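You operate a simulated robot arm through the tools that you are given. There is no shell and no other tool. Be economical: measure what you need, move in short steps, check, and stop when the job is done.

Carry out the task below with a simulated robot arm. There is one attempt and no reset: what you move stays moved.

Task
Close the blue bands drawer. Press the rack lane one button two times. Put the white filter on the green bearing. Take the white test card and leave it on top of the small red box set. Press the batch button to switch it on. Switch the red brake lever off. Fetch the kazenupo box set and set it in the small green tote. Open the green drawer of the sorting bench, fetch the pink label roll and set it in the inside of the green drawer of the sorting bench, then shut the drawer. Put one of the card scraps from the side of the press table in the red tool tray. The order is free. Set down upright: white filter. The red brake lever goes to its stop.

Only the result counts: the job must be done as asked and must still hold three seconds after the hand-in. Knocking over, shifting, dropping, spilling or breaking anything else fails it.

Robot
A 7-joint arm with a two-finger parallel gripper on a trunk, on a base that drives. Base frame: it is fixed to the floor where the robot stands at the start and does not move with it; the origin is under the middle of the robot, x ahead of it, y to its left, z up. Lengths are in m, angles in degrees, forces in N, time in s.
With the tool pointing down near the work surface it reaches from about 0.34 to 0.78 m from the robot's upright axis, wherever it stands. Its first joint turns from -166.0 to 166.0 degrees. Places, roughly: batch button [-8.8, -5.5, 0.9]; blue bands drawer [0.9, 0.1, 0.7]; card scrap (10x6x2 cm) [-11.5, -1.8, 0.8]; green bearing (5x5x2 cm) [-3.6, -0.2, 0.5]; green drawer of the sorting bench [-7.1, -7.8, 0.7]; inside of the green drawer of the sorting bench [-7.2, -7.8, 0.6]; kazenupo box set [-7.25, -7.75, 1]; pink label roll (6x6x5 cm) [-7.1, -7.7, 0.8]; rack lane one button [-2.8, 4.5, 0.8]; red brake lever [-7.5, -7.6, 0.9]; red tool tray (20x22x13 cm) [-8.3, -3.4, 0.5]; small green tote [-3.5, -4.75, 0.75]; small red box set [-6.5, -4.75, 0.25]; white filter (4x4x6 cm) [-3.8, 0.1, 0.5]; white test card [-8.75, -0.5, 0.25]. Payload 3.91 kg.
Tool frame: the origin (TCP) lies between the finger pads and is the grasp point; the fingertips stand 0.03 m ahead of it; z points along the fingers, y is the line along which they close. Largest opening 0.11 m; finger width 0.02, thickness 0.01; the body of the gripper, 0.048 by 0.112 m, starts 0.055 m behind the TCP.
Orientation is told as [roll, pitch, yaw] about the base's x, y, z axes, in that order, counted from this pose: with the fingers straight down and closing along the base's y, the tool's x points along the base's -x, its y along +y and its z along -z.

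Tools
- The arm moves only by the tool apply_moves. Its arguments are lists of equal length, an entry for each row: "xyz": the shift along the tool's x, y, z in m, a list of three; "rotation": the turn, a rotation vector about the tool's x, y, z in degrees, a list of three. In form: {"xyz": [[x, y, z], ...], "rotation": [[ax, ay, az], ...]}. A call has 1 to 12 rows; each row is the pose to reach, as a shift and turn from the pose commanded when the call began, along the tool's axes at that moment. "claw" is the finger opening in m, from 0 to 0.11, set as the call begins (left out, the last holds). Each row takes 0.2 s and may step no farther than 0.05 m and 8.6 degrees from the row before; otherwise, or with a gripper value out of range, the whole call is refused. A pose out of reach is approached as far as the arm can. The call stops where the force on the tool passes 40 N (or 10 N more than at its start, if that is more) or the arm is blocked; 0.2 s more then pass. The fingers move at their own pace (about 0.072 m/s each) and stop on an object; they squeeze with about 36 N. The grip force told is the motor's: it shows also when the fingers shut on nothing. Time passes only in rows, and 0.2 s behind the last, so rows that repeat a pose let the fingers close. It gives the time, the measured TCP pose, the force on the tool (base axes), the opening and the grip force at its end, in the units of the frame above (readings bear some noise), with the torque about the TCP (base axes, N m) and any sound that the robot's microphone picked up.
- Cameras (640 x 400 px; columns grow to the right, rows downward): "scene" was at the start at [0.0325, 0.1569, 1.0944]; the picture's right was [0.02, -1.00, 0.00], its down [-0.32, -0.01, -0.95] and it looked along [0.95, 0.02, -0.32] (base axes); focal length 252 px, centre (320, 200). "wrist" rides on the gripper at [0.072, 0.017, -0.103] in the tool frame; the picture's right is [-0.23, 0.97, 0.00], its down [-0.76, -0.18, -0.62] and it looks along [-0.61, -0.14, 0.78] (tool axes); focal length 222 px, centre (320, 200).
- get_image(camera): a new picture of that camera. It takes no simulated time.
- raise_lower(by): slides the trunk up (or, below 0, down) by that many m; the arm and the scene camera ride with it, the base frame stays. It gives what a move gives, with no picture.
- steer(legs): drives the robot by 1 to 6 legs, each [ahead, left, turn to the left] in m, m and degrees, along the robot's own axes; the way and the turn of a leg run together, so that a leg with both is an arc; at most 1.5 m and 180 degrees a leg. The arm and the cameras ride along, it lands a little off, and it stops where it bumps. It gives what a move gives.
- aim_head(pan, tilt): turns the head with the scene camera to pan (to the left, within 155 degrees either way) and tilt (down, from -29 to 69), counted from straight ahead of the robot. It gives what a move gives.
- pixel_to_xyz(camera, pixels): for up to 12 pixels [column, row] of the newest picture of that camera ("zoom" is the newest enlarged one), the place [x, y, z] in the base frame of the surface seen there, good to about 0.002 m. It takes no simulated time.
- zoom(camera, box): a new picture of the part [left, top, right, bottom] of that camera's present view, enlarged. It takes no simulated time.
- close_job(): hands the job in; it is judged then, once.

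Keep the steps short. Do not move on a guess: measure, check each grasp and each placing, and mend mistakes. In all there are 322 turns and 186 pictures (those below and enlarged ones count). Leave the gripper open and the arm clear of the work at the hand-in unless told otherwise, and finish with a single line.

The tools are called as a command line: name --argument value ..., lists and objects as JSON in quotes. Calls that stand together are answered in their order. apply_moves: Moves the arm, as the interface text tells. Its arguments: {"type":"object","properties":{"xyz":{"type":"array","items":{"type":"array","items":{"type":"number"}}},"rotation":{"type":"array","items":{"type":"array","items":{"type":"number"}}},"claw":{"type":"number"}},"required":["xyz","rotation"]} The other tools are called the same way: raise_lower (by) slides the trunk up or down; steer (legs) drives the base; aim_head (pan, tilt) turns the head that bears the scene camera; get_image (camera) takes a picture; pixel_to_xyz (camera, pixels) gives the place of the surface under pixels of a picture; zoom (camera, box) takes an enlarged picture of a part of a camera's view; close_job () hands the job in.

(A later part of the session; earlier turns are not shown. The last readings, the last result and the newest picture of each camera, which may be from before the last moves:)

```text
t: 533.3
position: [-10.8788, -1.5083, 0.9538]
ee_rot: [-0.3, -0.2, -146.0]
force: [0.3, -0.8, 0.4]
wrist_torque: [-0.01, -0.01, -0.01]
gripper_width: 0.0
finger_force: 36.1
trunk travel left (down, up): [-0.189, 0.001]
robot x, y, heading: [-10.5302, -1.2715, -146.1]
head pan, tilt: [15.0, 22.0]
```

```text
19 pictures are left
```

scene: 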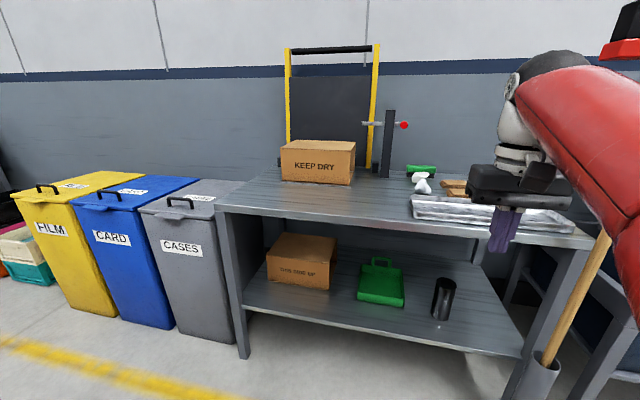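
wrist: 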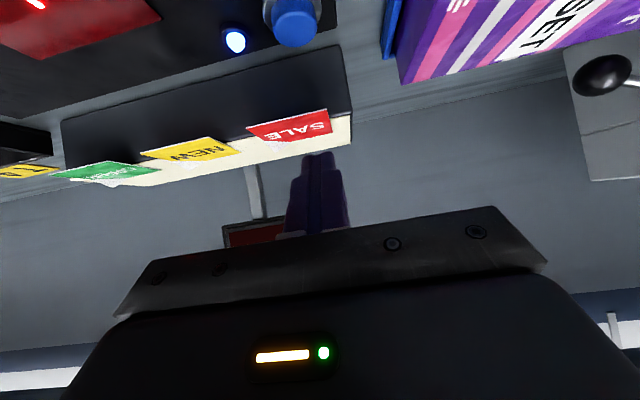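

The brown card scraps are at about (455, 188). I'll zoom in and measure.

zoom --camera "scene" --box '[390, 140, 520, 240]'

pixel_to_xyz --camera "zoom" --pixels '[[270, 212], [340, 215], [290, 240], [350, 250], [250, 240], [150, 180], [380, 235], [300, 205], [330, 280], [320, 320]]'

```text
4.00 times, centred on (455, 190) of scene
```

zoom: 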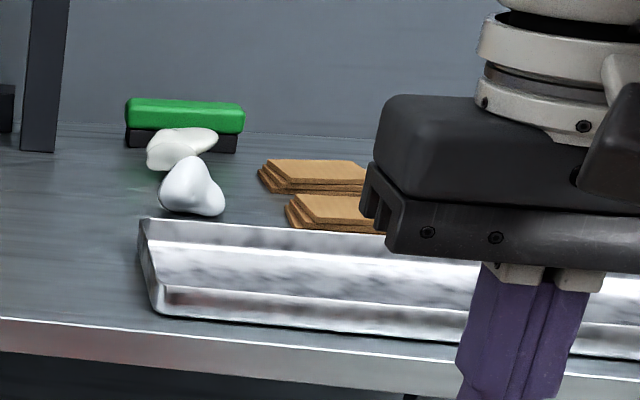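

```text
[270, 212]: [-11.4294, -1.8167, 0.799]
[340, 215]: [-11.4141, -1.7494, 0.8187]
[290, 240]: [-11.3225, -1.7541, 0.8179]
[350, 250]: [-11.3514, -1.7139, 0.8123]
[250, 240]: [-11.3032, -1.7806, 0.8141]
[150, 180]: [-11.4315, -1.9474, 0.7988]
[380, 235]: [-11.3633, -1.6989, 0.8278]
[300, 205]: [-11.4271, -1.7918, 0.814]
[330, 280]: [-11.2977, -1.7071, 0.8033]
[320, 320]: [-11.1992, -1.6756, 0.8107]
```

I'll tilt the tool, drive closer in line with the scraps and use the wrist view.

apply_moves --xyz '[[0, 0, 0], [0, 0, 0], [0, 0, 0], [0, 0, 0], [0, 0, 0]]' --rotation '[[0, -8, 0], [0, -16, 0], [0, -24, 0], [0, -32, 0], [0, -40, 0]]' --claw 0.11

steer --legs '[[0.38, -0.14, 1.9]]'

get_image --camera "wrist"

```text
t: 534.5
position: [-10.8791, -1.5069, 0.9541]
ee_rot: [-0.4, -40.3, -145.7]
force: [-0.1, -0.4, 0.9]
wrist_torque: [0.02, -0.01, 0.03]
gripper_width: 0.1102
finger_force: 0.1
trunk travel left (down, up): [-0.189, 0.001]
robot x, y, heading: [-10.53, -1.2694, -145.9]
head pan, tilt: [15.0, 22.0]
```

```text
t: 537.0
position: [-11.2571, -1.6303, 0.9533]
ee_rot: [-0.2, -40.3, -143.2]
force: [0.6, -0.8, 0.0]
wrist_torque: [0.01, 0.0, 0.01]
gripper_width: 0.1099
finger_force: 0.0
trunk travel left (down, up): [-0.189, 0.001]
robot x, y, heading: [-10.9134, -1.3823, -143.5]
head pan, tilt: [15.0, 22.0]
```

```text
17 pictures are left
```

wrist: 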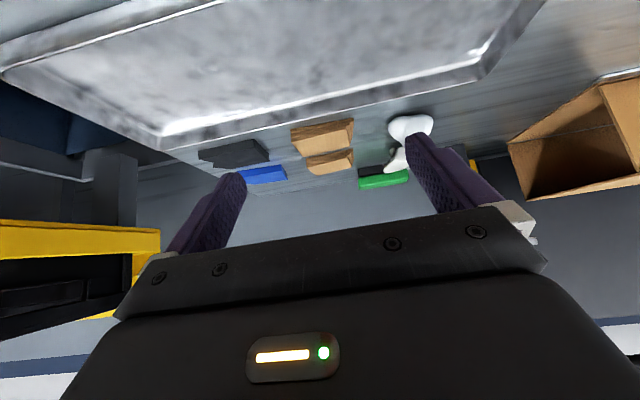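

zoom --camera "wrist" --box '[270, 105, 390, 180]'

pixel_to_xyz --camera "zoom" --pixels '[[115, 145], [440, 95], [435, 200], [190, 255], [280, 170], [320, 270], [430, 250], [330, 340], [110, 90], [200, 290]]'

```text
5.33 times, centred on (330, 142) of wrist
```

zoom: 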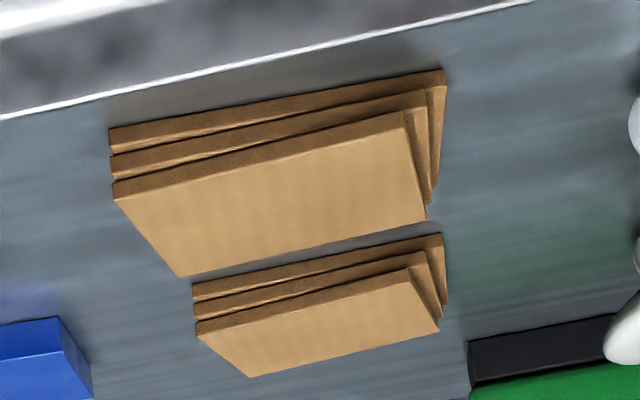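

```text
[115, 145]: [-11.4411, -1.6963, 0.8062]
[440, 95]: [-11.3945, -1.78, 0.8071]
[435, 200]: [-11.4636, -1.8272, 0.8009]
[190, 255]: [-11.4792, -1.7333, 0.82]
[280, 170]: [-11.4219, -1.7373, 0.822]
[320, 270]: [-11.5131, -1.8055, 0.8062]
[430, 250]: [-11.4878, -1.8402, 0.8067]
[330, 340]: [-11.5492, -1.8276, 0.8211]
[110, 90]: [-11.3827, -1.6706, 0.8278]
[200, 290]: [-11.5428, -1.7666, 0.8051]
```

Front scrap: n -5.317…-5.222, s 10.275–10.33, z 0.80–0.822, turned ~7°. I'll move above it aligned, then check.

apply_moves --xyz '[[-0.0313, -0.002, 0.0262], [-0.0625, -0.004, 0.0525], [-0.0938, -0.006, 0.0787], [-0.125, -0.008, 0.105], [-0.1563, -0.01, 0.1312], [-0.137, -0.01, 0.1542], [-0.1177, -0.01, 0.1772], [-0.1049, -0.01, 0.1925]]' --rotation '[[1, 0, 1.2], [2, 0, 2.4], [3, 0, 3.6], [4, 0, 4.7], [4.9, 0, 5.8], [4.9, 0, 5.8], [4.9, 0, 5.8], [4.9, 0, 5.8]]'

get_image --camera "wrist"

```text
t: 538.8
position: [-11.427, -1.7431, 0.8762]
ee_rot: [-0.2, -40.3, -150.8]
force: [0.6, -0.4, -0.2]
wrist_torque: [0.0, -0.02, -0.01]
gripper_width: 0.11
finger_force: 0.1
trunk travel left (down, up): [-0.189, 0.001]
robot x, y, heading: [-10.915, -1.3778, -143.3]
head pan, tilt: [15.0, 22.0]
```

```text
15 pictures are left
```

wrist: 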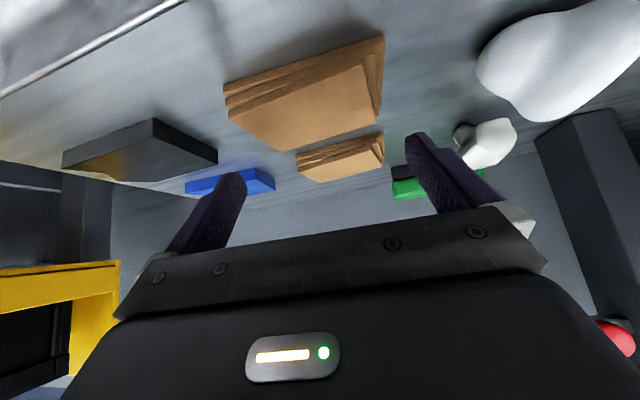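

pixel_to_xyz --camera "wrist" --pixels '[[228, 92], [381, 50], [232, 112], [377, 112], [275, 147], [300, 100]]'

```text
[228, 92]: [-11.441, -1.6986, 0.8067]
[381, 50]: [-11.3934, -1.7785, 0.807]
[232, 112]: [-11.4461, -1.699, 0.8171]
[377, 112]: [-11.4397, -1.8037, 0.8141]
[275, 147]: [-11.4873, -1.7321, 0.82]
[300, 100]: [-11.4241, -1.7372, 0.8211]
```

Centred within 2 mm across. I'll lower the open claw around it and close.

apply_moves --xyz '[[0.006, 0.0017, 0.0105], [0.0125, 0.0017, 0.0195], [0.019, 0.0017, 0.028], [0.024, 0.0017, 0.0345]]' --rotation '[[0, 0, 0], [0, 0, 0], [0, 0, 0], [0, 0, 0]]'

apply_moves --xyz '[[0, 0, 0], [0, 0, 0], [0, 0, 0]]' --rotation '[[0, 0, 0], [0, 0, 0], [0, 0, 0]]' --claw 0.05

apply_moves --xyz '[[-0.02, 0, -0.023], [-0.039, 0, -0.046], [-0.058, 0, -0.069], [-0.077, 0, -0.092]]' --rotation '[[0, 0, 0], [0, 0, 0], [0, 0, 0], [0, 0, 0]]'

get_image --camera "wrist"

```text
t: 539.8
position: [-11.4293, -1.7465, 0.8335]
ee_rot: [-0.3, -40.4, -150.8]
force: [0.2, 0.0, -0.8]
wrist_torque: [0.0, -0.01, -0.03]
gripper_width: 0.1098
finger_force: 0.1
trunk travel left (down, up): [-0.189, 0.001]
robot x, y, heading: [-10.9162, -1.3789, -143.3]
head pan, tilt: [15.0, 22.0]
```

```text
t: 540.6
position: [-11.4298, -1.7471, 0.8327]
ee_rot: [-0.3, -40.2, -150.7]
force: [0.1, -0.4, -0.7]
wrist_torque: [0.0, 0.01, 0.01]
gripper_width: 0.0964
finger_force: 35.8
trunk travel left (down, up): [-0.189, 0.001]
robot x, y, heading: [-10.9162, -1.3765, -143.5]
head pan, tilt: [15.0, 22.0]
```

```text
t: 541.6
position: [-11.4284, -1.7475, 0.9528]
ee_rot: [-0.2, -40.2, -150.7]
force: [0.3, 0.7, 0.4]
wrist_torque: [-0.01, -0.01, 0.03]
gripper_width: 0.0963
finger_force: 36.2
trunk travel left (down, up): [-0.189, 0.001]
robot x, y, heading: [-10.9155, -1.3791, -143.5]
head pan, tilt: [15.0, 22.0]
```

```text
14 pictures are left
```

wrist: 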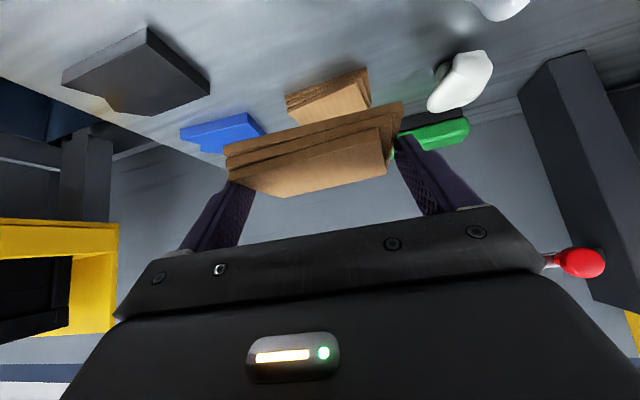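

The scrap is held level. I'll back off, retract, and drive toward the red tool tray.

steer --legs '[[-0.36, 0, 0]]'

apply_moves --xyz '[[0.031, 0, -0.026], [0.061, 0, -0.051], [0.092, 0, -0.077], [0.122, 0, -0.103], [0.153, 0, -0.129]]' --rotation '[[0, 0, 0], [0, 0, 0], [0, 0, 0], [0, 0, 0], [0, 0, 0]]'

steer --legs '[[0, 0, 89], [1.2, 0, 0], [1.2, 0, 0], [0, 0, 55]]'

aim_head --pan 0 --tilt 22

get_image --camera "scene"

```text
t: 543.9
position: [-11.1434, -1.5323, 0.9521]
ee_rot: [-0.3, -40.3, -151.3]
force: [0.4, -0.1, -0.1]
wrist_torque: [0.03, 0.0, 0.0]
gripper_width: 0.0957
finger_force: 36.4
trunk travel left (down, up): [-0.189, 0.001]
robot x, y, heading: [-10.6281, -1.1663, -143.9]
head pan, tilt: [15.0, 22.0]
```

```text
t: 545.1
position: [-10.9695, -1.4386, 0.9533]
ee_rot: [-0.4, -40.2, -151.3]
force: [0.0, -0.7, -1.0]
wrist_torque: [0.03, 0.04, -0.04]
gripper_width: 0.0952
finger_force: 36.2
trunk travel left (down, up): [-0.189, 0.001]
robot x, y, heading: [-10.6308, -1.1653, -144.0]
head pan, tilt: [15.0, 22.0]
```

```text
t: 562.9
position: [-8.9767, -3.2084, 0.9539]
ee_rot: [-0.3, -40.3, -12.6]
force: [-0.1, 0.6, 0.3]
wrist_torque: [0.04, -0.03, -0.02]
gripper_width: 0.0939
finger_force: 36.3
trunk travel left (down, up): [-0.189, 0.001]
robot x, y, heading: [-9.4149, -3.1876, -5.3]
head pan, tilt: [15.0, 22.0]
```

```text
t: 563.6
position: [-8.976, -3.209, 0.9558]
ee_rot: [-0.3, -40.3, -12.4]
force: [0.3, -0.4, -0.2]
wrist_torque: [-0.02, 0.01, 0.0]
gripper_width: 0.0938
finger_force: 36.0
trunk travel left (down, up): [-0.189, 0.001]
robot x, y, heading: [-9.4123, -3.1888, -5.1]
head pan, tilt: [0.0, 22.0]
```

```text
13 pictures are left
```

scene: 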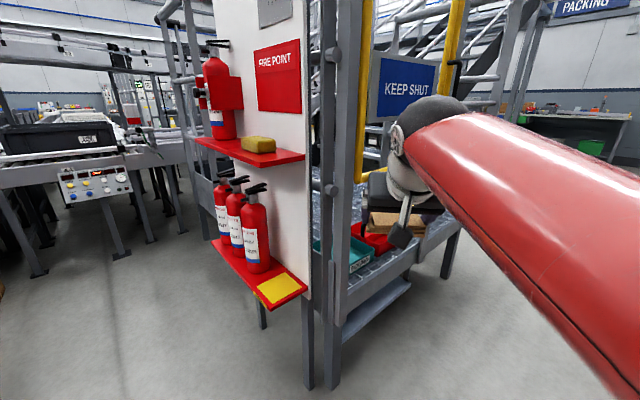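

The red tray sits on the platform by the "KEEP SHUT" gate. I'll measure it and its surroundings.

zoom --camera "scene" --box '[300, 150, 500, 300]'

pixel_to_xyz --camera "zoom" --pixels '[[215, 245], [240, 285], [165, 330], [260, 235], [330, 370], [460, 290], [110, 200], [60, 300], [230, 390], [290, 320], [185, 380], [215, 230]]'

```text
2.67 times, centred on (400, 225) of scene
```

zoom: 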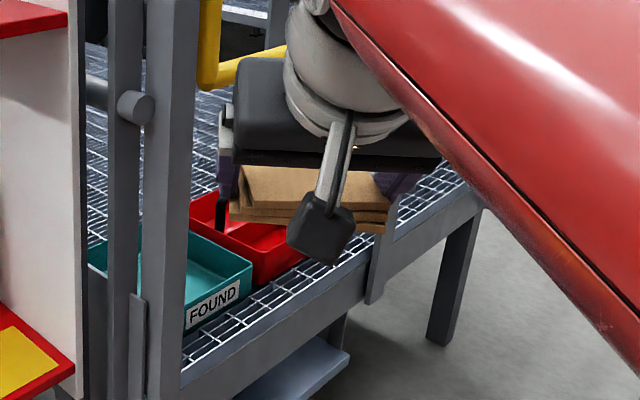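

```text
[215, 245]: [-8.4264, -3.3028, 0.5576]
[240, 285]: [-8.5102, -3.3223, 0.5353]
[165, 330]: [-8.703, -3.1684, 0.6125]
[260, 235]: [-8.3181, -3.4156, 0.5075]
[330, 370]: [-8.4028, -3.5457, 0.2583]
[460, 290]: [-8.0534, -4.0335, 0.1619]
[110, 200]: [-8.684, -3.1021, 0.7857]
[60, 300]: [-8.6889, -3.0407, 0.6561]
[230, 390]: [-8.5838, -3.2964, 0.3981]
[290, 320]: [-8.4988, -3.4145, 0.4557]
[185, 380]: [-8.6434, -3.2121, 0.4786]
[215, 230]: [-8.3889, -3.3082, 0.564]
```

The tray is at s 8.72, n -2.10 on the platform's open edge (s 8.89). I'll turn to face it and sidestep in line.

steer --legs '[[0, 0, 40.9], [0, -0.8, 0]]'

get_image --camera "wrist"

```text
t: 569.9
position: [-8.5831, -3.5624, 0.9545]
ee_rot: [-0.3, -40.3, 30.3]
force: [-0.6, 0.1, -1.3]
wrist_torque: [0.0, 0.03, -0.02]
gripper_width: 0.0937
finger_force: 35.8
trunk travel left (down, up): [-0.189, 0.001]
robot x, y, heading: [-8.9155, -3.8428, 37.7]
head pan, tilt: [0.0, 22.0]
```

```text
11 pictures are left
```

wrist: 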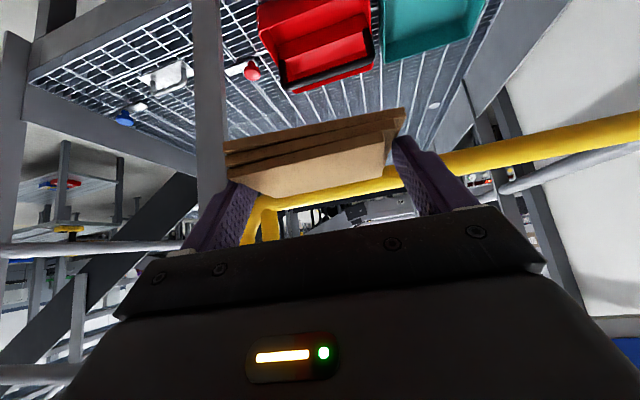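

pixel_to_xyz --camera "wrist" --pixels '[[262, 8], [368, 3], [372, 62], [290, 92], [318, 45], [330, 75], [250, 70], [212, 100]]'

```text
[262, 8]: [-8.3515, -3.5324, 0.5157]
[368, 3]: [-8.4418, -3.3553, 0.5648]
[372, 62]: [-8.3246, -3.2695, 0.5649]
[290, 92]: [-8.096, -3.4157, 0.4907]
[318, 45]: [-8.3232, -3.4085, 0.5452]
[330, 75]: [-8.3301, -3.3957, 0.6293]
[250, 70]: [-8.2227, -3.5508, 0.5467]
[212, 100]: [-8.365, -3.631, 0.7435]
```

The tray has a central handle bar. I'll zoom in to measure its compartments.

zoom --camera "wrist" --box '[240, 0, 400, 100]'

pixel_to_xyz --camera "zoom" --pixels '[[300, 120], [300, 200], [330, 60], [330, 100], [360, 290], [200, 330], [500, 240], [380, 250], [75, 30], [130, 150], [510, 60], [330, 20]]'

```text
4.00 times, centred on (320, 50) of wrist
```

zoom: 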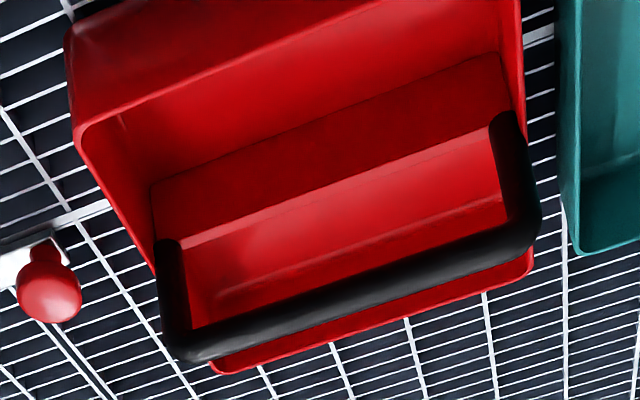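

```text
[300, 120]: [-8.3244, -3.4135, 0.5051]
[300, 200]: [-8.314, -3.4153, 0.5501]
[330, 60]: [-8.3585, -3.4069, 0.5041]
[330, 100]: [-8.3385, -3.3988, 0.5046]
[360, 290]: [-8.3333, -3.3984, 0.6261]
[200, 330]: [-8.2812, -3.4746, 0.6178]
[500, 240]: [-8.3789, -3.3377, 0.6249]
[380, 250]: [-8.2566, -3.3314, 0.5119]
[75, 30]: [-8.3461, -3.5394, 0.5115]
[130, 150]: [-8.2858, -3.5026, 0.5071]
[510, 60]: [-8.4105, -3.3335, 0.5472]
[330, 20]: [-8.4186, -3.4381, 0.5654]
```

Near compartment: s 8.75–8.83, floor z 0.505, handle at z 0.63 behind it. I'll move above it, aligned, to z 0.75.

apply_moves --xyz '[[-0.0067, 0, 0.0383], [-0.0134, 0, 0.0766], [-0.0201, 0, 0.1148], [-0.0269, 0, 0.1531], [-0.0336, 0, 0.1914], [-0.0403, 0, 0.2297], [-0.047, 0, 0.2679], [-0.0537, 0, 0.3062]]' --rotation '[[-0.4, 0, -0.5], [-0.9, 0, -1.1], [-1.3, 0, -1.6], [-1.8, 0, -2.1], [-2.2, 0, -2.6], [-2.6, 0, -3.2], [-3.1, 0, -3.7], [-3.5, 0, -4.2]]'

get_image --camera "wrist"

pixel_to_xyz --camera "wrist" --pixels '[[310, 150], [240, 140], [390, 130], [310, 175], [315, 100], [315, 60], [360, 60], [270, 60]]'

```text
t: 571.7
position: [-8.3763, -3.4421, 0.7548]
ee_rot: [-0.3, -40.1, 35.8]
force: [0.0, 0.5, -0.1]
wrist_torque: [0.0, 0.05, 0.01]
gripper_width: 0.0937
finger_force: 36.4
trunk travel left (down, up): [-0.189, 0.001]
robot x, y, heading: [-8.9132, -3.8456, 37.5]
head pan, tilt: [0.0, 22.0]
```

```text
9 pictures are left
```

wrist: 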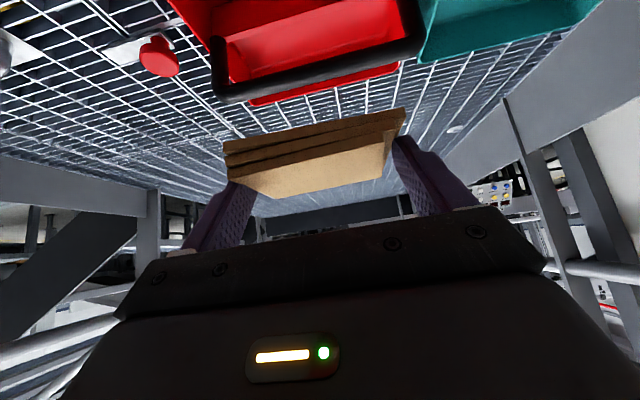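

```text
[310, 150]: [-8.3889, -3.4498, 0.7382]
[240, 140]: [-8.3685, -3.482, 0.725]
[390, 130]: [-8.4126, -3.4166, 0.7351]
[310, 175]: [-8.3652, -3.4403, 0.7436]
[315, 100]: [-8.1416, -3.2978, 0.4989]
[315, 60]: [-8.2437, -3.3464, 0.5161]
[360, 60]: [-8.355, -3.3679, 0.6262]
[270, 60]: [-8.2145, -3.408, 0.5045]
```

The scrap lies right over the near compartment (s 8.765–8.825). I'll descend straight down and release.

apply_moves --xyz '[[0.0264, 0, 0.0314], [0.0527, 0, 0.0628], [0.0791, 0, 0.0942], [0.1054, 0, 0.1256], [0.122, 0, 0.1455], [0.1318, 0, 0.157]]' --rotation '[[0, 0, 0], [0, 0, 0], [0, 0, 0], [0, 0, 0], [0, 0, 0], [0, 0, 0]]'

apply_moves --xyz '[[0, 0, 0], [0, 0, 0]]' --rotation '[[0, 0, 0], [0, 0, 0]]' --claw 0.108

apply_moves --xyz '[[-0.026, 0, -0.0314], [-0.0527, 0, -0.0628], [-0.0791, 0, -0.0942], [-0.1054, 0, -0.1256], [-0.1318, 0, -0.157]]' --rotation '[[0, 0, 0], [0, 0, 0], [0, 0, 0], [0, 0, 0], [0, 0, 0]]'

get_image --camera "wrist"

```text
t: 573.1
position: [-8.3756, -3.4425, 0.5514]
ee_rot: [-0.2, -40.3, 35.9]
force: [-0.6, -0.7, -0.4]
wrist_torque: [0.01, 0.01, -0.01]
gripper_width: 0.0936
finger_force: 36.2
trunk travel left (down, up): [-0.189, 0.001]
robot x, y, heading: [-8.9187, -3.8432, 37.7]
head pan, tilt: [0.0, 22.0]
```

```text
t: 573.7
position: [-8.3743, -3.4425, 0.5509]
ee_rot: [-0.4, -40.2, 35.7]
force: [0.4, 0.2, 0.2]
wrist_torque: [-0.01, -0.01, 0.0]
gripper_width: 0.108
finger_force: 0.0
trunk travel left (down, up): [-0.189, 0.001]
robot x, y, heading: [-8.9199, -3.8447, 37.7]
head pan, tilt: [0.0, 22.0]
```

```text
t: 574.9
position: [-8.3767, -3.4426, 0.7562]
ee_rot: [-0.2, -40.2, 35.7]
force: [0.0, -0.3, -0.7]
wrist_torque: [0.01, 0.0, -0.02]
gripper_width: 0.108
finger_force: 0.0
trunk travel left (down, up): [-0.189, 0.001]
robot x, y, heading: [-8.9131, -3.8478, 37.7]
head pan, tilt: [0.0, 22.0]
```

```text
8 pictures are left
```

wrist: 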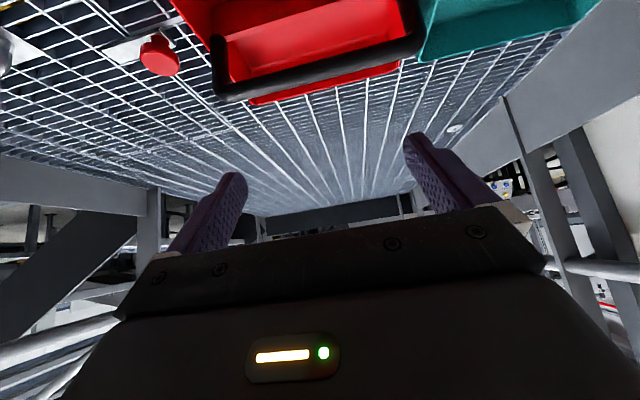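

Released; the scrap is in the tray. I'll fold the arm, then go along the lane to face the test card's place.

apply_moves --xyz '[[0.012, 0, -0.0416], [0.0234, 0, -0.0831], [0.0351, 0, -0.1247], [0.0469, 0, -0.1663], [0.0586, 0, -0.2079], [0.0703, 0, -0.2494], [0.082, 0, -0.291]]' --rotation '[[0, 5.7, 0], [0, 11.4, 0], [0, 17.1, 0], [0, 22.8, 0], [0, 28.5, 0], [0, 34.2, 0], [0, 40.2, 0]]'

aim_head --pan 0 --tilt 40

pixel_to_xyz --camera "wrist" --pixels '[[310, 3], [310, 15]]'

get_image --camera "scene"

```text
t: 575.6
position: [-8.4422, -3.4925, 0.8019]
ee_rot: [-0.3, -25.5, 35.7]
force: [-1.7, -2.3, -9.7]
wrist_torque: [0.39, -0.27, 0.11]
gripper_width: 0.108
finger_force: 0.1
trunk travel left (down, up): [-0.189, 0.001]
robot x, y, heading: [-8.9154, -3.8444, 37.5]
head pan, tilt: [0.0, 22.0]
stopped in row 3: the force on the tool passed its limit at 56 N (the readings are from after the stop); the commanded pose is now the measured one
```

```text
t: 576.5
position: [-8.4406, -3.4927, 0.8019]
ee_rot: [-0.4, -25.7, 35.6]
force: [-1.8, -2.6, -19.8]
wrist_torque: [0.57, -0.19, 0.12]
gripper_width: 0.1077
finger_force: 0.1
trunk travel left (down, up): [-0.189, 0.001]
robot x, y, heading: [-8.9176, -3.8442, 37.7]
head pan, tilt: [0.0, 40.0]
```

```text
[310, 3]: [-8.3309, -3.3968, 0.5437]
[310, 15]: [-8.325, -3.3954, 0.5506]
```

```text
7 pictures are left
```

scene: 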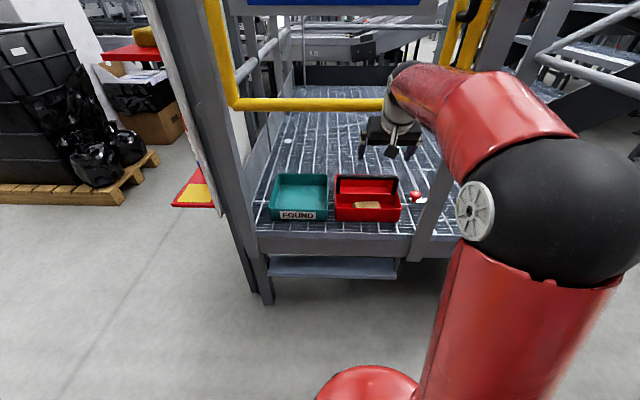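

The scrap shows in the red tray, but the wrist has met the yellow gate bar. I'll measure the bar before moving.

pixel_to_xyz --camera "scene" --pixels '[[260, 104], [320, 104], [370, 105], [380, 105], [390, 85], [405, 75], [384, 140], [232, 100], [475, 30], [430, 90]]'

```text
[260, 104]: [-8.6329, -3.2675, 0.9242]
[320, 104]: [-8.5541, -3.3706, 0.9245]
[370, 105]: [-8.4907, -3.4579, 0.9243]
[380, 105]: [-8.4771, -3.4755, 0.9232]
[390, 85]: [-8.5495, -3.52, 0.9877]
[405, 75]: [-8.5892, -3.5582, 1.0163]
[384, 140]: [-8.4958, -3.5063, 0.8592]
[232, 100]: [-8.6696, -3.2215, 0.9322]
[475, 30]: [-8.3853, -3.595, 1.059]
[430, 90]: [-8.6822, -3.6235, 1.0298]
```

The bar is at s 8.91, z 0.924. I'll reverse exactly: forward-down to the earlier tilted pose, then out along the entry path.

apply_moves --xyz '[[-0.0176, 0, 0.0258], [-0.0352, 0, 0.0516], [-0.0528, 0, 0.0774]]' --rotation '[[0, -4.9, 0], [0, -9.8, 0], [0, -14.6, 0]]'

apply_moves --xyz '[[0.0067, 0, -0.0383], [0.0134, 0, -0.0766], [0.0201, 0, -0.1148], [0.0269, 0, -0.1531], [0.0336, 0, -0.1914], [0.0403, 0, -0.2297], [0.047, 0, -0.2679], [0.0537, 0, -0.3062]]' --rotation '[[0, 0, 0], [0, 0, 0], [0, 0, 0], [0, 0, 0], [0, 0, 0], [0, 0, 0], [0, 0, 0], [0, 0, 0]]'

```text
t: 577.3
position: [-8.374, -3.4454, 0.7565]
ee_rot: [-0.5, -40.4, 35.9]
force: [-0.2, 0.4, 0.6]
wrist_torque: [0.0, 0.03, -0.04]
gripper_width: 0.1079
finger_force: 0.1
trunk travel left (down, up): [-0.189, 0.001]
robot x, y, heading: [-8.9155, -3.8419, 37.9]
head pan, tilt: [0.0, 40.0]
```

```text
t: 578.0
position: [-8.4284, -3.4831, 0.8041]
ee_rot: [-0.4, -39.2, 35.7]
force: [7.6, 6.6, -18.5]
wrist_torque: [-0.12, 0.67, 0.16]
gripper_width: 0.108
finger_force: 0.1
trunk travel left (down, up): [-0.189, 0.001]
robot x, y, heading: [-8.9164, -3.8474, 37.4]
head pan, tilt: [0.0, 40.0]
stopped in row 3: the force on the tool passed its limit at 70 N (the readings are from after the stop); the commanded pose is now the measured one
```

It grazes the bar on the way up. I'll go straight down 8 cm first, then pull back horizontally beneath the bar.

apply_moves --xyz '[[0.0265, 0, 0.0325], [0.0537, 0, 0.0659]]' --rotation '[[0, 0, 0], [0, 0, 0]]'

apply_moves --xyz '[[0.031, 0, -0.0253], [0.062, 0, -0.0506], [0.093, 0, -0.0758], [0.124, 0, -0.101], [0.155, 0, -0.1264]]' --rotation '[[0, 0, 0], [0, 0, 0], [0, 0, 0], [0, 0, 0], [0, 0, 0]]'

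```text
t: 578.6
position: [-8.4281, -3.4847, 0.7269]
ee_rot: [-0.4, -39.9, 35.9]
force: [0.6, -0.1, 0.2]
wrist_torque: [-0.02, -0.01, 0.02]
gripper_width: 0.1078
finger_force: 0.1
trunk travel left (down, up): [-0.189, 0.001]
robot x, y, heading: [-8.9159, -3.8412, 37.6]
head pan, tilt: [0.0, 40.0]
```

```text
t: 579.8
position: [-8.5902, -3.6002, 0.7217]
ee_rot: [-0.5, -39.7, 35.8]
force: [0.7, -0.3, -1.0]
wrist_torque: [0.0, 0.04, 0.01]
gripper_width: 0.1081
finger_force: 0.1
trunk travel left (down, up): [-0.189, 0.001]
robot x, y, heading: [-8.9158, -3.8446, 37.6]
head pan, tilt: [0.0, 40.0]
```

Clear of the gate. I'll fold the arm up, drive along the lane to n ≈ -4.7 and face the card's place.

apply_moves --xyz '[[-0.02, 0, -0.032], [-0.04, 0, -0.063], [-0.06, 0, -0.094], [-0.08, 0, -0.125], [-0.1, 0, -0.156], [-0.118, 0, -0.188]]' --rotation '[[0, 6.6, 0], [0, 13.2, 0], [0, 19.8, 0], [0, 26.4, 0], [0, 33, 0], [0, 39.6, 0]]'

steer --legs '[[0, 0, 88.5], [1.3, -0.15, 0], [1.3, 0, 0], [0, 0, -90]]'

aim_head --pan 0 --tilt 28

get_image --camera "scene"

```text
t: 581.2
position: [-8.6139, -3.6162, 0.942]
ee_rot: [-0.2, 0.0, 35.6]
force: [0.4, 0.1, -0.1]
wrist_torque: [0.03, -0.01, 0.01]
gripper_width: 0.1081
finger_force: 0.2
trunk travel left (down, up): [-0.189, 0.001]
robot x, y, heading: [-8.9166, -3.8426, 37.7]
head pan, tilt: [0.0, 40.0]
```

```text
t: 601.3
position: [-9.9412, -1.4431, 0.9418]
ee_rot: [-0.4, -0.2, 30.6]
force: [-0.2, 0.7, 0.3]
wrist_torque: [-0.03, 0.0, 0.0]
gripper_width: 0.108
finger_force: 0.0
trunk travel left (down, up): [-0.189, 0.001]
robot x, y, heading: [-10.2628, -1.6423, 32.6]
head pan, tilt: [0.0, 40.0]
```

```text
t: 602.1
position: [-9.9412, -1.4439, 0.941]
ee_rot: [-0.3, -0.2, 30.6]
force: [-0.9, -0.2, 0.6]
wrist_torque: [-0.04, -0.01, -0.02]
gripper_width: 0.1082
finger_force: 0.0
trunk travel left (down, up): [-0.189, 0.001]
robot x, y, heading: [-10.2644, -1.6453, 32.5]
head pan, tilt: [0.0, 28.0]
```

```text
6 pictures are left
```

scene: 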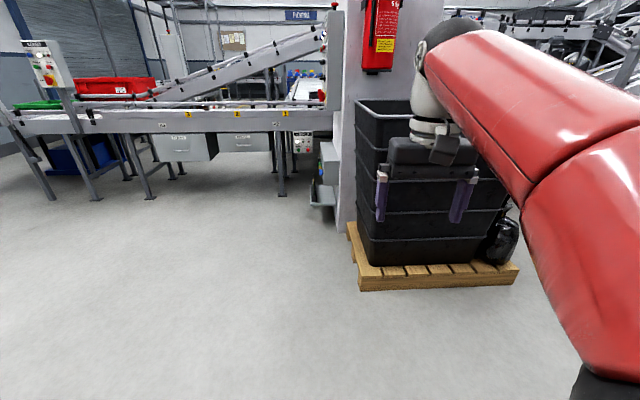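

The card should be near pixel (300–330, 188), by the pillar. I'll zoom there.

zoom --camera "scene" --box '[280, 110, 360, 220]'

pixel_to_xyz --camera "zoom" --pixels '[[150, 330], [165, 150], [175, 230], [155, 265], [190, 140], [130, 310], [165, 345], [190, 200], [145, 150], [175, 300], [160, 290], [140, 340]]'

```text
3.64 times, centred on (320, 165) of scene
```

zoom: 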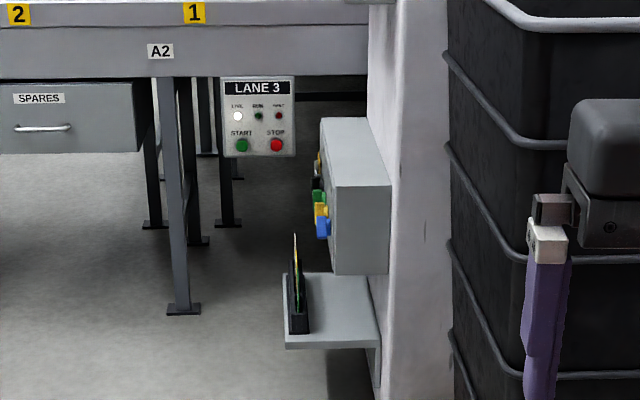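

```text
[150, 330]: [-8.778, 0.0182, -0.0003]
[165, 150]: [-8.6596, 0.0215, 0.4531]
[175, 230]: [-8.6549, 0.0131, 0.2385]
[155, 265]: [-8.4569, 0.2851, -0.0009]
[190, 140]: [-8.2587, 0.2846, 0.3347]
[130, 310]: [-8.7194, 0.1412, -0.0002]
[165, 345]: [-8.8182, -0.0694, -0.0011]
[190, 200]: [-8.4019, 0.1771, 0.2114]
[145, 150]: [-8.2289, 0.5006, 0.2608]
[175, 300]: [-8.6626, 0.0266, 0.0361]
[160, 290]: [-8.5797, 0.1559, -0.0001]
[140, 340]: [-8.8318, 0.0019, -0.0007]
```

pixel_to_xyz --camera "zoom" --pixels '[[298, 300], [300, 325], [296, 250], [340, 300], [340, 340], [290, 290], [370, 310], [300, 330], [355, 230], [345, 150], [303, 285], [380, 390]]'

```text
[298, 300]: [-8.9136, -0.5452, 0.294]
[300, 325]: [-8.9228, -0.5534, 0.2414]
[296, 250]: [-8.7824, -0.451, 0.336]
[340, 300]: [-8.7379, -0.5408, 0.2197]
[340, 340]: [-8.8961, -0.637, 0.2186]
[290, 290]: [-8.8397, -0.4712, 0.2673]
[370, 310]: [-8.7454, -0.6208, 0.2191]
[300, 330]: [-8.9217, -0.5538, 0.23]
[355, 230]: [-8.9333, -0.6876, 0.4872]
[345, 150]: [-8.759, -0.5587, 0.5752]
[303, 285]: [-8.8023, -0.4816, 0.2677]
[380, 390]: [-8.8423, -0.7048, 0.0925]
```

The cards stand in a black holder on the low shelf, under a wall box. I'll measure the box's underside, the holder and the pallet beside it.

pixel_to_xyz --camera "zoom" --pixels '[[345, 272], [380, 272], [328, 262], [326, 200], [318, 225], [340, 190], [295, 242], [297, 262], [301, 275], [306, 300], [305, 325], [289, 330]]'

pixel_to_xyz --camera "scene" --pixels '[[359, 285], [350, 240], [348, 228], [440, 285], [362, 262], [345, 225]]'

```text
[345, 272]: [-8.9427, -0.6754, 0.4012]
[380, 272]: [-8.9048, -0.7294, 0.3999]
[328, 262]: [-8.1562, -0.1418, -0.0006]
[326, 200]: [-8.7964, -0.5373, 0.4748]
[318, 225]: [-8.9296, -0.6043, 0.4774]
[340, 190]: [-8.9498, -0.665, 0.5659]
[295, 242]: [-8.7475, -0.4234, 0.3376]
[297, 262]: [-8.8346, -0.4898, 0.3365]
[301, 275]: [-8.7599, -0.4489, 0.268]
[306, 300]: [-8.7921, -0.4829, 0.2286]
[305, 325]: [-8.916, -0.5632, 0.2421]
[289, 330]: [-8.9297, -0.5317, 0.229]
```

```text
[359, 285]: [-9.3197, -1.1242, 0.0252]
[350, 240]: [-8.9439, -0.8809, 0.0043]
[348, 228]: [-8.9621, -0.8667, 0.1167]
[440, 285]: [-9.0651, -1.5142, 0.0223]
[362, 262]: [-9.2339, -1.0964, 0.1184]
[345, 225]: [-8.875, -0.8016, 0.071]
```

I'll drive to about (s 8.07, n -5.0), clear of the pallet, lower the trunk and bring the tool to a 65°-tilted pose before the card holder.

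steer --legs '[[0, 0, 3.3], [0.6, 0.33, 0], [0.6, 0, 0]]'

raise_lower --by -0.187

```text
t: 609.4
position: [-9.173, -0.4136, 0.942]
ee_rot: [-0.4, -0.1, 34.5]
force: [-1.0, -0.1, -0.3]
wrist_torque: [0.06, 0.03, -0.01]
gripper_width: 0.1078
finger_force: 0.1
trunk travel left (down, up): [-0.189, 0.001]
robot x, y, heading: [-9.4817, -0.6367, 36.4]
head pan, tilt: [0.0, 28.0]
```

```text
t: 611.5
position: [-9.1728, -0.4133, 0.7545]
ee_rot: [-0.3, -0.2, 34.6]
force: [-0.2, -0.5, -0.4]
wrist_torque: [-0.04, -0.01, 0.03]
gripper_width: 0.1078
finger_force: 0.0
trunk travel left (down, up): [-0.002, 0.188]
robot x, y, heading: [-9.4805, -0.6381, 36.9]
head pan, tilt: [0.0, 28.0]
```

apply_moves --xyz '[[0, 0, 0.044], [0, 0, 0.088], [-0.01, 0, 0.132], [-0.02, 0, 0.176], [-0.03, 0, 0.218], [-0.04, 0, 0.26], [-0.05, 0, 0.302], [-0.065, 0, 0.344], [-0.0865, 0, 0.385]]' --rotation '[[0, -7.2, 0], [0, -14.4, 0], [0, -21.6, 0], [0, -28.8, 0], [0, -36, 0], [0, -43.2, 0], [0, -50.4, 0], [0, -57.6, 0], [0, -64.8, 0]]' --claw 0.03

apply_moves --xyz '[[0, -0.04, 0], [0, -0.08, 0], [0, -0.12, 0], [0, -0.16, 0], [0, -0.2, 0], [0, -0.24, 0], [0, -0.259, 0]]' --rotation '[[0, 0, 0], [0, 0, 0], [0, 0, 0], [0, 0, 0], [0, 0, 0], [0, 0, 0], [0, 0, 0]]'

get_image --camera "wrist"

```text
t: 613.5
position: [-9.053, -0.3299, 0.3706]
ee_rot: [-0.8, -65.0, 35.4]
force: [0.1, 0.1, 0.2]
wrist_torque: [-0.01, -0.01, 0.0]
gripper_width: 0.03
finger_force: 0.1
out of reach, approached as far as the arm can: row 7, 8, 9
trunk travel left (down, up): [-0.002, 0.188]
robot x, y, heading: [-9.4819, -0.6378, 36.7]
head pan, tilt: [0.0, 28.0]
```

```text
t: 615.0
position: [-8.9048, -0.5463, 0.3756]
ee_rot: [-0.7, -65.0, 35.2]
force: [0.6, -0.7, -0.4]
wrist_torque: [-0.01, 0.0, 0.02]
gripper_width: 0.0302
finger_force: 0.0
trunk travel left (down, up): [-0.002, 0.188]
robot x, y, heading: [-9.4806, -0.637, 36.8]
head pan, tilt: [0.0, 28.0]
```

```text
4 pictures are left
```

wrist: 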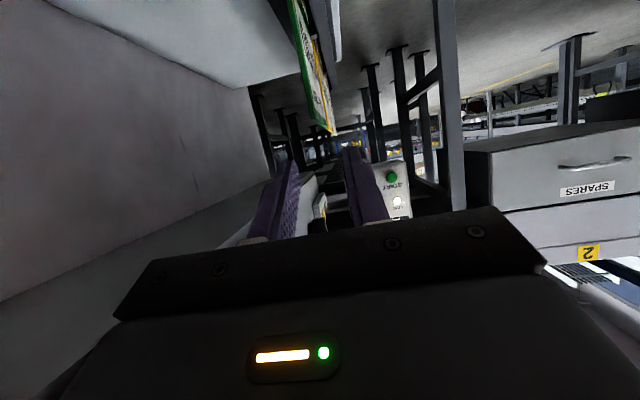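

I see green, white and yellow cards edge-on at (295–330, 20–125). I'll measure them.

zoom --camera "wrist" --box '[270, 0, 360, 140]'

pixel_to_xyz --camera "wrist" --pixels '[[294, 15], [300, 40], [308, 60], [314, 80], [318, 100], [320, 118], [326, 120], [331, 130], [325, 80], [316, 45], [310, 25], [335, 20]]'

```text
2.86 times, centred on (315, 70) of wrist
```

zoom: 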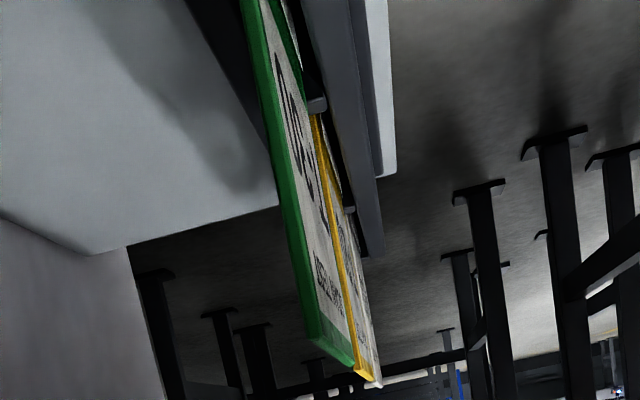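

```text
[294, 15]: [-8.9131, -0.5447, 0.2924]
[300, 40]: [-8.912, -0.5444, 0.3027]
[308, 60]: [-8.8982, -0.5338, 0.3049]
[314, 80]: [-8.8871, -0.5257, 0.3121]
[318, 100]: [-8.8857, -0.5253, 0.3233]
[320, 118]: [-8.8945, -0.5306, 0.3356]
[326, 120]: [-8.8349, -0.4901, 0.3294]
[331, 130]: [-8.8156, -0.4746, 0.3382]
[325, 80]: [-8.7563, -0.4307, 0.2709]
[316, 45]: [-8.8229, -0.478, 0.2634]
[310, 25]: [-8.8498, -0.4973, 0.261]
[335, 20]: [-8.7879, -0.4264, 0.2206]
```

I'll sample the three cards' edges in the enlarged view.

pixel_to_xyz --camera "zoom" --pixels '[[380, 382], [372, 350], [360, 290], [350, 230], [364, 374], [355, 335], [344, 270], [345, 358], [312, 335], [290, 250], [335, 320], [368, 372]]'

```text
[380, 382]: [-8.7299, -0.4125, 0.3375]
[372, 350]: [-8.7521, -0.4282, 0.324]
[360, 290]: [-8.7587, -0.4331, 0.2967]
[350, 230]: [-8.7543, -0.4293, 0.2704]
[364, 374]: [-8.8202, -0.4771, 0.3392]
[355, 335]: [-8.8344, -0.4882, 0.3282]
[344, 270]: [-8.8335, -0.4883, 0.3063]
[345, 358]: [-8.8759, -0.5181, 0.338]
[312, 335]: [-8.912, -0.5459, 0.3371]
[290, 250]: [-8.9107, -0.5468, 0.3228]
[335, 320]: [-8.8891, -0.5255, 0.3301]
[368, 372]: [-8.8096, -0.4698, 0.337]
```

All three cards stand in one plane (n -4.772): green nearest, yellow, then white at s 7.26–7.357. I'll back off left and up, and bring the tool vertical.

apply_moves --xyz '[[-0.0257, 0.03, -0.012], [-0.0513, 0.065, -0.024], [-0.077, 0.1, -0.036], [-0.1027, 0.14, -0.048], [-0.1283, 0.18, -0.06], [-0.154, 0.22, -0.0718]]' --rotation '[[0, 0, 0], [0, 0, 0], [0, 0, 0], [0, 0, 0], [0, 0, 0], [0, 0, 0]]'

apply_moves --xyz '[[0, 0, 0], [0, 0, 0], [0, 0, 0], [0, 0, 0], [0, 0, 0], [0, 0, 0], [0, 0, 0], [0, 0, 0]]' --rotation '[[0, 8.1, 0], [0, 16.2, 0], [0, 24.3, 0], [0, 32.4, 0], [0, 40.5, 0], [0, 48.6, 0], [0, 56.7, 0], [0, 64.8, 0]]'

steer --legs '[[0.2, 0.06, -0.8]]'

```text
t: 616.5
position: [-9.0328, -0.3605, 0.544]
ee_rot: [-0.6, -64.9, 35.1]
force: [-0.7, -0.1, 0.4]
wrist_torque: [-0.01, -0.02, 0.0]
gripper_width: 0.0299
finger_force: 0.1
trunk travel left (down, up): [-0.002, 0.188]
robot x, y, heading: [-9.4801, -0.64, 36.7]
head pan, tilt: [0.0, 28.0]
```

```text
t: 618.2
position: [-9.0317, -0.3622, 0.5429]
ee_rot: [-0.4, 0.0, 34.6]
force: [0.3, -0.3, -0.1]
wrist_torque: [0.01, 0.0, -0.02]
gripper_width: 0.0301
finger_force: 0.0
trunk travel left (down, up): [-0.002, 0.188]
robot x, y, heading: [-9.4777, -0.6394, 36.7]
head pan, tilt: [0.0, 28.0]
```

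```text
t: 619.9
position: [-8.9009, -0.2016, 0.5437]
ee_rot: [-0.3, -0.2, 33.7]
force: [0.0, -0.6, 0.2]
wrist_torque: [-0.01, 0.05, 0.01]
gripper_width: 0.0301
finger_force: 0.1
trunk travel left (down, up): [-0.002, 0.188]
robot x, y, heading: [-9.3511, -0.473, 35.6]
head pan, tilt: [0.0, 28.0]
```

apply_moves --xyz '[[-0.0364, -0.045, 0], [-0.0364, -0.09, 0], [-0.0364, -0.135, 0], [-0.0364, -0.18, 0], [-0.0364, -0.225, 0], [-0.0364, -0.2703, 0]]' --rotation '[[0, 0, 0], [0, 0, 0], [0, 0, -1], [0, 0, -2.1], [0, 0, -2.1], [0, 0, -2.1]]'

get_image --camera "wrist"

```text
refused: row 1 steps farther than a row can; nothing moved
```

```text
2 pictures are left
```

wrist: 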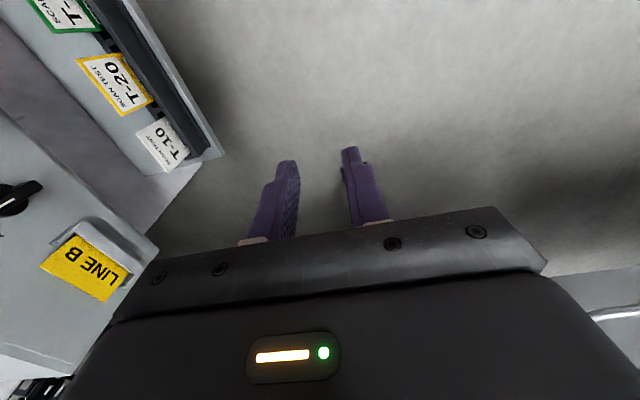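

This view shows the white T-10 card clearly at (160, 143). I'll measure it.

pixel_to_xyz --camera "wrist" --pixels '[[160, 143], [140, 133], [163, 120], [187, 152], [166, 170], [152, 155], [150, 150], [175, 160], [118, 82], [195, 150], [205, 160], [130, 100]]'

```text
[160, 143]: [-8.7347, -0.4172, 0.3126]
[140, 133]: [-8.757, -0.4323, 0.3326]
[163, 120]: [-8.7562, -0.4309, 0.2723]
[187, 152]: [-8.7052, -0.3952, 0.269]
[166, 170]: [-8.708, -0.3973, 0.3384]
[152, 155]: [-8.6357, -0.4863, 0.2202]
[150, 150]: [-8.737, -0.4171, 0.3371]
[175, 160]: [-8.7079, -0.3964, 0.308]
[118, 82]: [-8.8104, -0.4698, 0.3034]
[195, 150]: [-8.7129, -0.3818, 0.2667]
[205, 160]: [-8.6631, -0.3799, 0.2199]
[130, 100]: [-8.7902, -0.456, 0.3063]
```

White card: s 7.293–7.356, n ≈ -4.771, z 0.268–0.338. I'll move above it and descend with the claw at 0.03.

apply_moves --xyz '[[-0.0225, -0.04, 0], [-0.0225, -0.085, 0], [-0.0225, -0.13, 0], [-0.0225, -0.175, 0], [-0.0225, -0.22, 0], [-0.0225, -0.255, 0], [-0.0225, -0.272, 0]]' --rotation '[[0, 0, 0], [0, 0, 0], [0, 0, -1], [0, 0, -2.1], [0, 0, -2.1], [0, 0, -2.1], [0, 0, -2.1]]'

apply_moves --xyz '[[0, 0, 0.04], [0, 0, 0.08], [0, 0, 0.12], [0, 0, 0.16]]' --rotation '[[0, 0, 0], [0, 0, 0], [0, 0, 0], [0, 0, 0]]'

```text
t: 621.5
position: [-8.7306, -0.4134, 0.5439]
ee_rot: [-0.3, -0.2, 35.8]
force: [0.7, 0.1, -0.1]
wrist_torque: [0.0, -0.03, 0.0]
gripper_width: 0.0302
finger_force: 0.0
trunk travel left (down, up): [-0.002, 0.188]
robot x, y, heading: [-9.3504, -0.4659, 36.0]
head pan, tilt: [0.0, 28.0]
```

```text
t: 622.4
position: [-8.7264, -0.4134, 0.4243]
ee_rot: [-1.1, -1.3, 36.1]
force: [-3.3, 0.1, 9.2]
wrist_torque: [-0.27, -0.57, -0.12]
gripper_width: 0.03
finger_force: 0.1
trunk travel left (down, up): [-0.002, 0.188]
robot x, y, heading: [-9.3514, -0.4695, 35.9]
head pan, tilt: [0.0, 28.0]
stopped in row 4: the force on the tool passed its limit at 58 N (the readings are from after the stop); the commanded pose is now the measured one
```

Contact at z 0.424. I'll measure what's near, using the last wrist picture.

pixel_to_xyz --camera "wrist" --pixels '[[85, 265], [120, 255], [60, 200], [155, 245], [20, 200], [110, 300], [75, 315], [145, 260], [30, 150], [100, 220], [60, 335], [130, 235]]'

```text
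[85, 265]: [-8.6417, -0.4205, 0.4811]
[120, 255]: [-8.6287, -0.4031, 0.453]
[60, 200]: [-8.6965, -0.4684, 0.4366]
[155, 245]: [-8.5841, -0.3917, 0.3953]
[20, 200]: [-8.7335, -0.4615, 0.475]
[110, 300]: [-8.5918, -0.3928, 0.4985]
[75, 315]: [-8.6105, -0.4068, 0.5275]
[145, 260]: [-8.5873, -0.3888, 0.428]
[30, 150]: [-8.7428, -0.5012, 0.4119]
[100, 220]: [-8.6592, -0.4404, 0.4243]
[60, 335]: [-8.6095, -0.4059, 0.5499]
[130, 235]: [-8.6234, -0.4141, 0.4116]
```

It was the wall box's black knob. I'll measure the knob and tag extents precisely.

pixel_to_xyz --camera "wrist" --pixels '[[39, 185], [33, 190], [10, 205], [5, 213], [25, 187], [15, 192], [48, 262], [75, 235], [128, 270], [105, 300], [70, 240], [42, 180]]'

apply_moves --xyz '[[0, 0, -0.03], [0, 0, -0.06], [0, 0, -0.1]]' --rotation '[[0, 0, 0], [0, 0, 0], [0, 0, 0]]'

```text
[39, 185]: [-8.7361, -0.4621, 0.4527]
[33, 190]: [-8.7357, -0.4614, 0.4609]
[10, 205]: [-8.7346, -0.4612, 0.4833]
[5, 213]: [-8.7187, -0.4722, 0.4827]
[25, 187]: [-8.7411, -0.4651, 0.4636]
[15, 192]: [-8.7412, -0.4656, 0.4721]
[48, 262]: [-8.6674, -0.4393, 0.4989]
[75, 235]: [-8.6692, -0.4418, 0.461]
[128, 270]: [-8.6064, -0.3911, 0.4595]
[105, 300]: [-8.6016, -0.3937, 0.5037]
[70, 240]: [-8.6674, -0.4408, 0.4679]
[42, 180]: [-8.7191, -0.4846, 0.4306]
```

```text
t: 623.2
position: [-8.7277, -0.4103, 0.5202]
ee_rot: [-1.0, -1.1, 36.1]
force: [0.1, -0.3, -0.3]
wrist_torque: [0.02, 0.06, 0.0]
gripper_width: 0.0299
finger_force: 0.1
trunk travel left (down, up): [-0.002, 0.188]
robot x, y, heading: [-9.353, -0.4724, 36.0]
head pan, tilt: [0.0, 28.0]
```

The contact point matches the hanging tag's edge. I'll shift 6 mm away from the box, level the tool and descend again in small guarded steps.

apply_moves --xyz '[[0.003, 0.006, 0], [0.003, 0.006, 0.03], [0.003, 0.006, 0.06], [0.003, 0.006, 0.085], [0.003, 0.006, 0.105], [0.003, 0.006, 0.125], [0.003, 0.006, 0.145], [0.003, 0.006, 0.165], [0.003, 0.006, 0.185], [0.003, 0.006, 0.202]]' --rotation '[[-1, 1.1, 0.3], [-1, 1.1, 0.3], [-1, 1.1, 0.3], [-1, 1.1, 0.3], [-1, 1.1, 0.3], [-1, 1.1, 0.3], [-1, 1.1, 0.3], [-1, 1.1, 0.3], [-1, 1.1, 0.3], [-1, 1.1, 0.3]]' --claw 0.036

```text
t: 624.5
position: [-8.727, -0.4085, 0.4245]
ee_rot: [-0.9, -1.1, 35.8]
force: [-7.8, 0.3, 17.6]
wrist_torque: [-0.6, -1.17, -0.25]
gripper_width: 0.0361
finger_force: 0.1
trunk travel left (down, up): [-0.002, 0.188]
robot x, y, heading: [-9.3521, -0.4697, 35.7]
head pan, tilt: [0.0, 28.0]
stopped in row 6: the force on the tool passed its limit at 56 N (the readings are from after the stop); the commanded pose is now the measured one
```

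Same edge again. I'll raise, roll the tool ~12° so its body leans away from the box, and go down with a shorter overlap on the card.

apply_moves --xyz '[[0.005, 0, -0.045], [0.005, 0, -0.085], [0.005, 0, -0.085], [0.005, 0, -0.045], [0.005, 0, -0.01], [0.005, 0, 0.015], [0.005, 0, 0.035], [0.005, 0, 0.055], [0.005, 0, 0.07], [0.005, 0, 0.0825]]' --rotation '[[0, 0, 0], [5.5, 0.5, 0], [11.1, 1.1, 0], [11.1, 1.1, 0], [11.1, 1.1, 0], [11.1, 1.1, 0], [11.1, 1.1, 0], [11.1, 1.1, 0], [11.1, 1.1, 0], [11.1, 1.1, 0]]' --claw 0.036

```text
t: 626.7
position: [-8.7319, -0.412, 0.3375]
ee_rot: [-11.6, 0.3, 35.8]
force: [0.0, -0.4, -0.6]
wrist_torque: [-0.01, 0.0, 0.04]
gripper_width: 0.0361
finger_force: 0.0
trunk travel left (down, up): [-0.002, 0.188]
robot x, y, heading: [-9.3526, -0.472, 35.8]
head pan, tilt: [0.0, 28.0]
```

Clear this time. I'll close on the card.

apply_moves --xyz '[[0, 0, 0], [0, 0, 0], [0, 0, 0]]' --rotation '[[0, 0, 0], [0, 0, 0], [0, 0, 0]]' --claw 0

```text
t: 627.5
position: [-8.7337, -0.4103, 0.3363]
ee_rot: [-11.5, 0.3, 35.8]
force: [-8.9, 7.6, 0.3]
wrist_torque: [0.92, 0.92, -0.2]
gripper_width: 0.0046
finger_force: 36.2
trunk travel left (down, up): [-0.002, 0.188]
robot x, y, heading: [-9.3541, -0.4693, 35.7]
head pan, tilt: [0.0, 28.0]
```

The card is held (4.6 mm). I'll lift straight up.

apply_moves --xyz '[[0, -0.003, -0.0147], [0, -0.006, -0.0294], [0, -0.01, -0.049], [0, -0.016, -0.0784], [0, -0.022, -0.108], [0, -0.03, -0.147], [0, -0.036, -0.176]]' --rotation '[[0, 0, 0], [0, 0, 0], [0, 0, 0], [0, 0, 0], [0, 0, 0], [0, 0, 0], [0, 0, 0]]'

```text
t: 629.1
position: [-8.7321, -0.4097, 0.5192]
ee_rot: [-11.7, 0.3, 35.7]
force: [1.2, -0.1, -0.8]
wrist_torque: [0.02, 0.01, 0.01]
gripper_width: 0.002
finger_force: 35.8
trunk travel left (down, up): [-0.002, 0.188]
robot x, y, heading: [-9.3513, -0.4708, 35.8]
head pan, tilt: [0.0, 28.0]
```

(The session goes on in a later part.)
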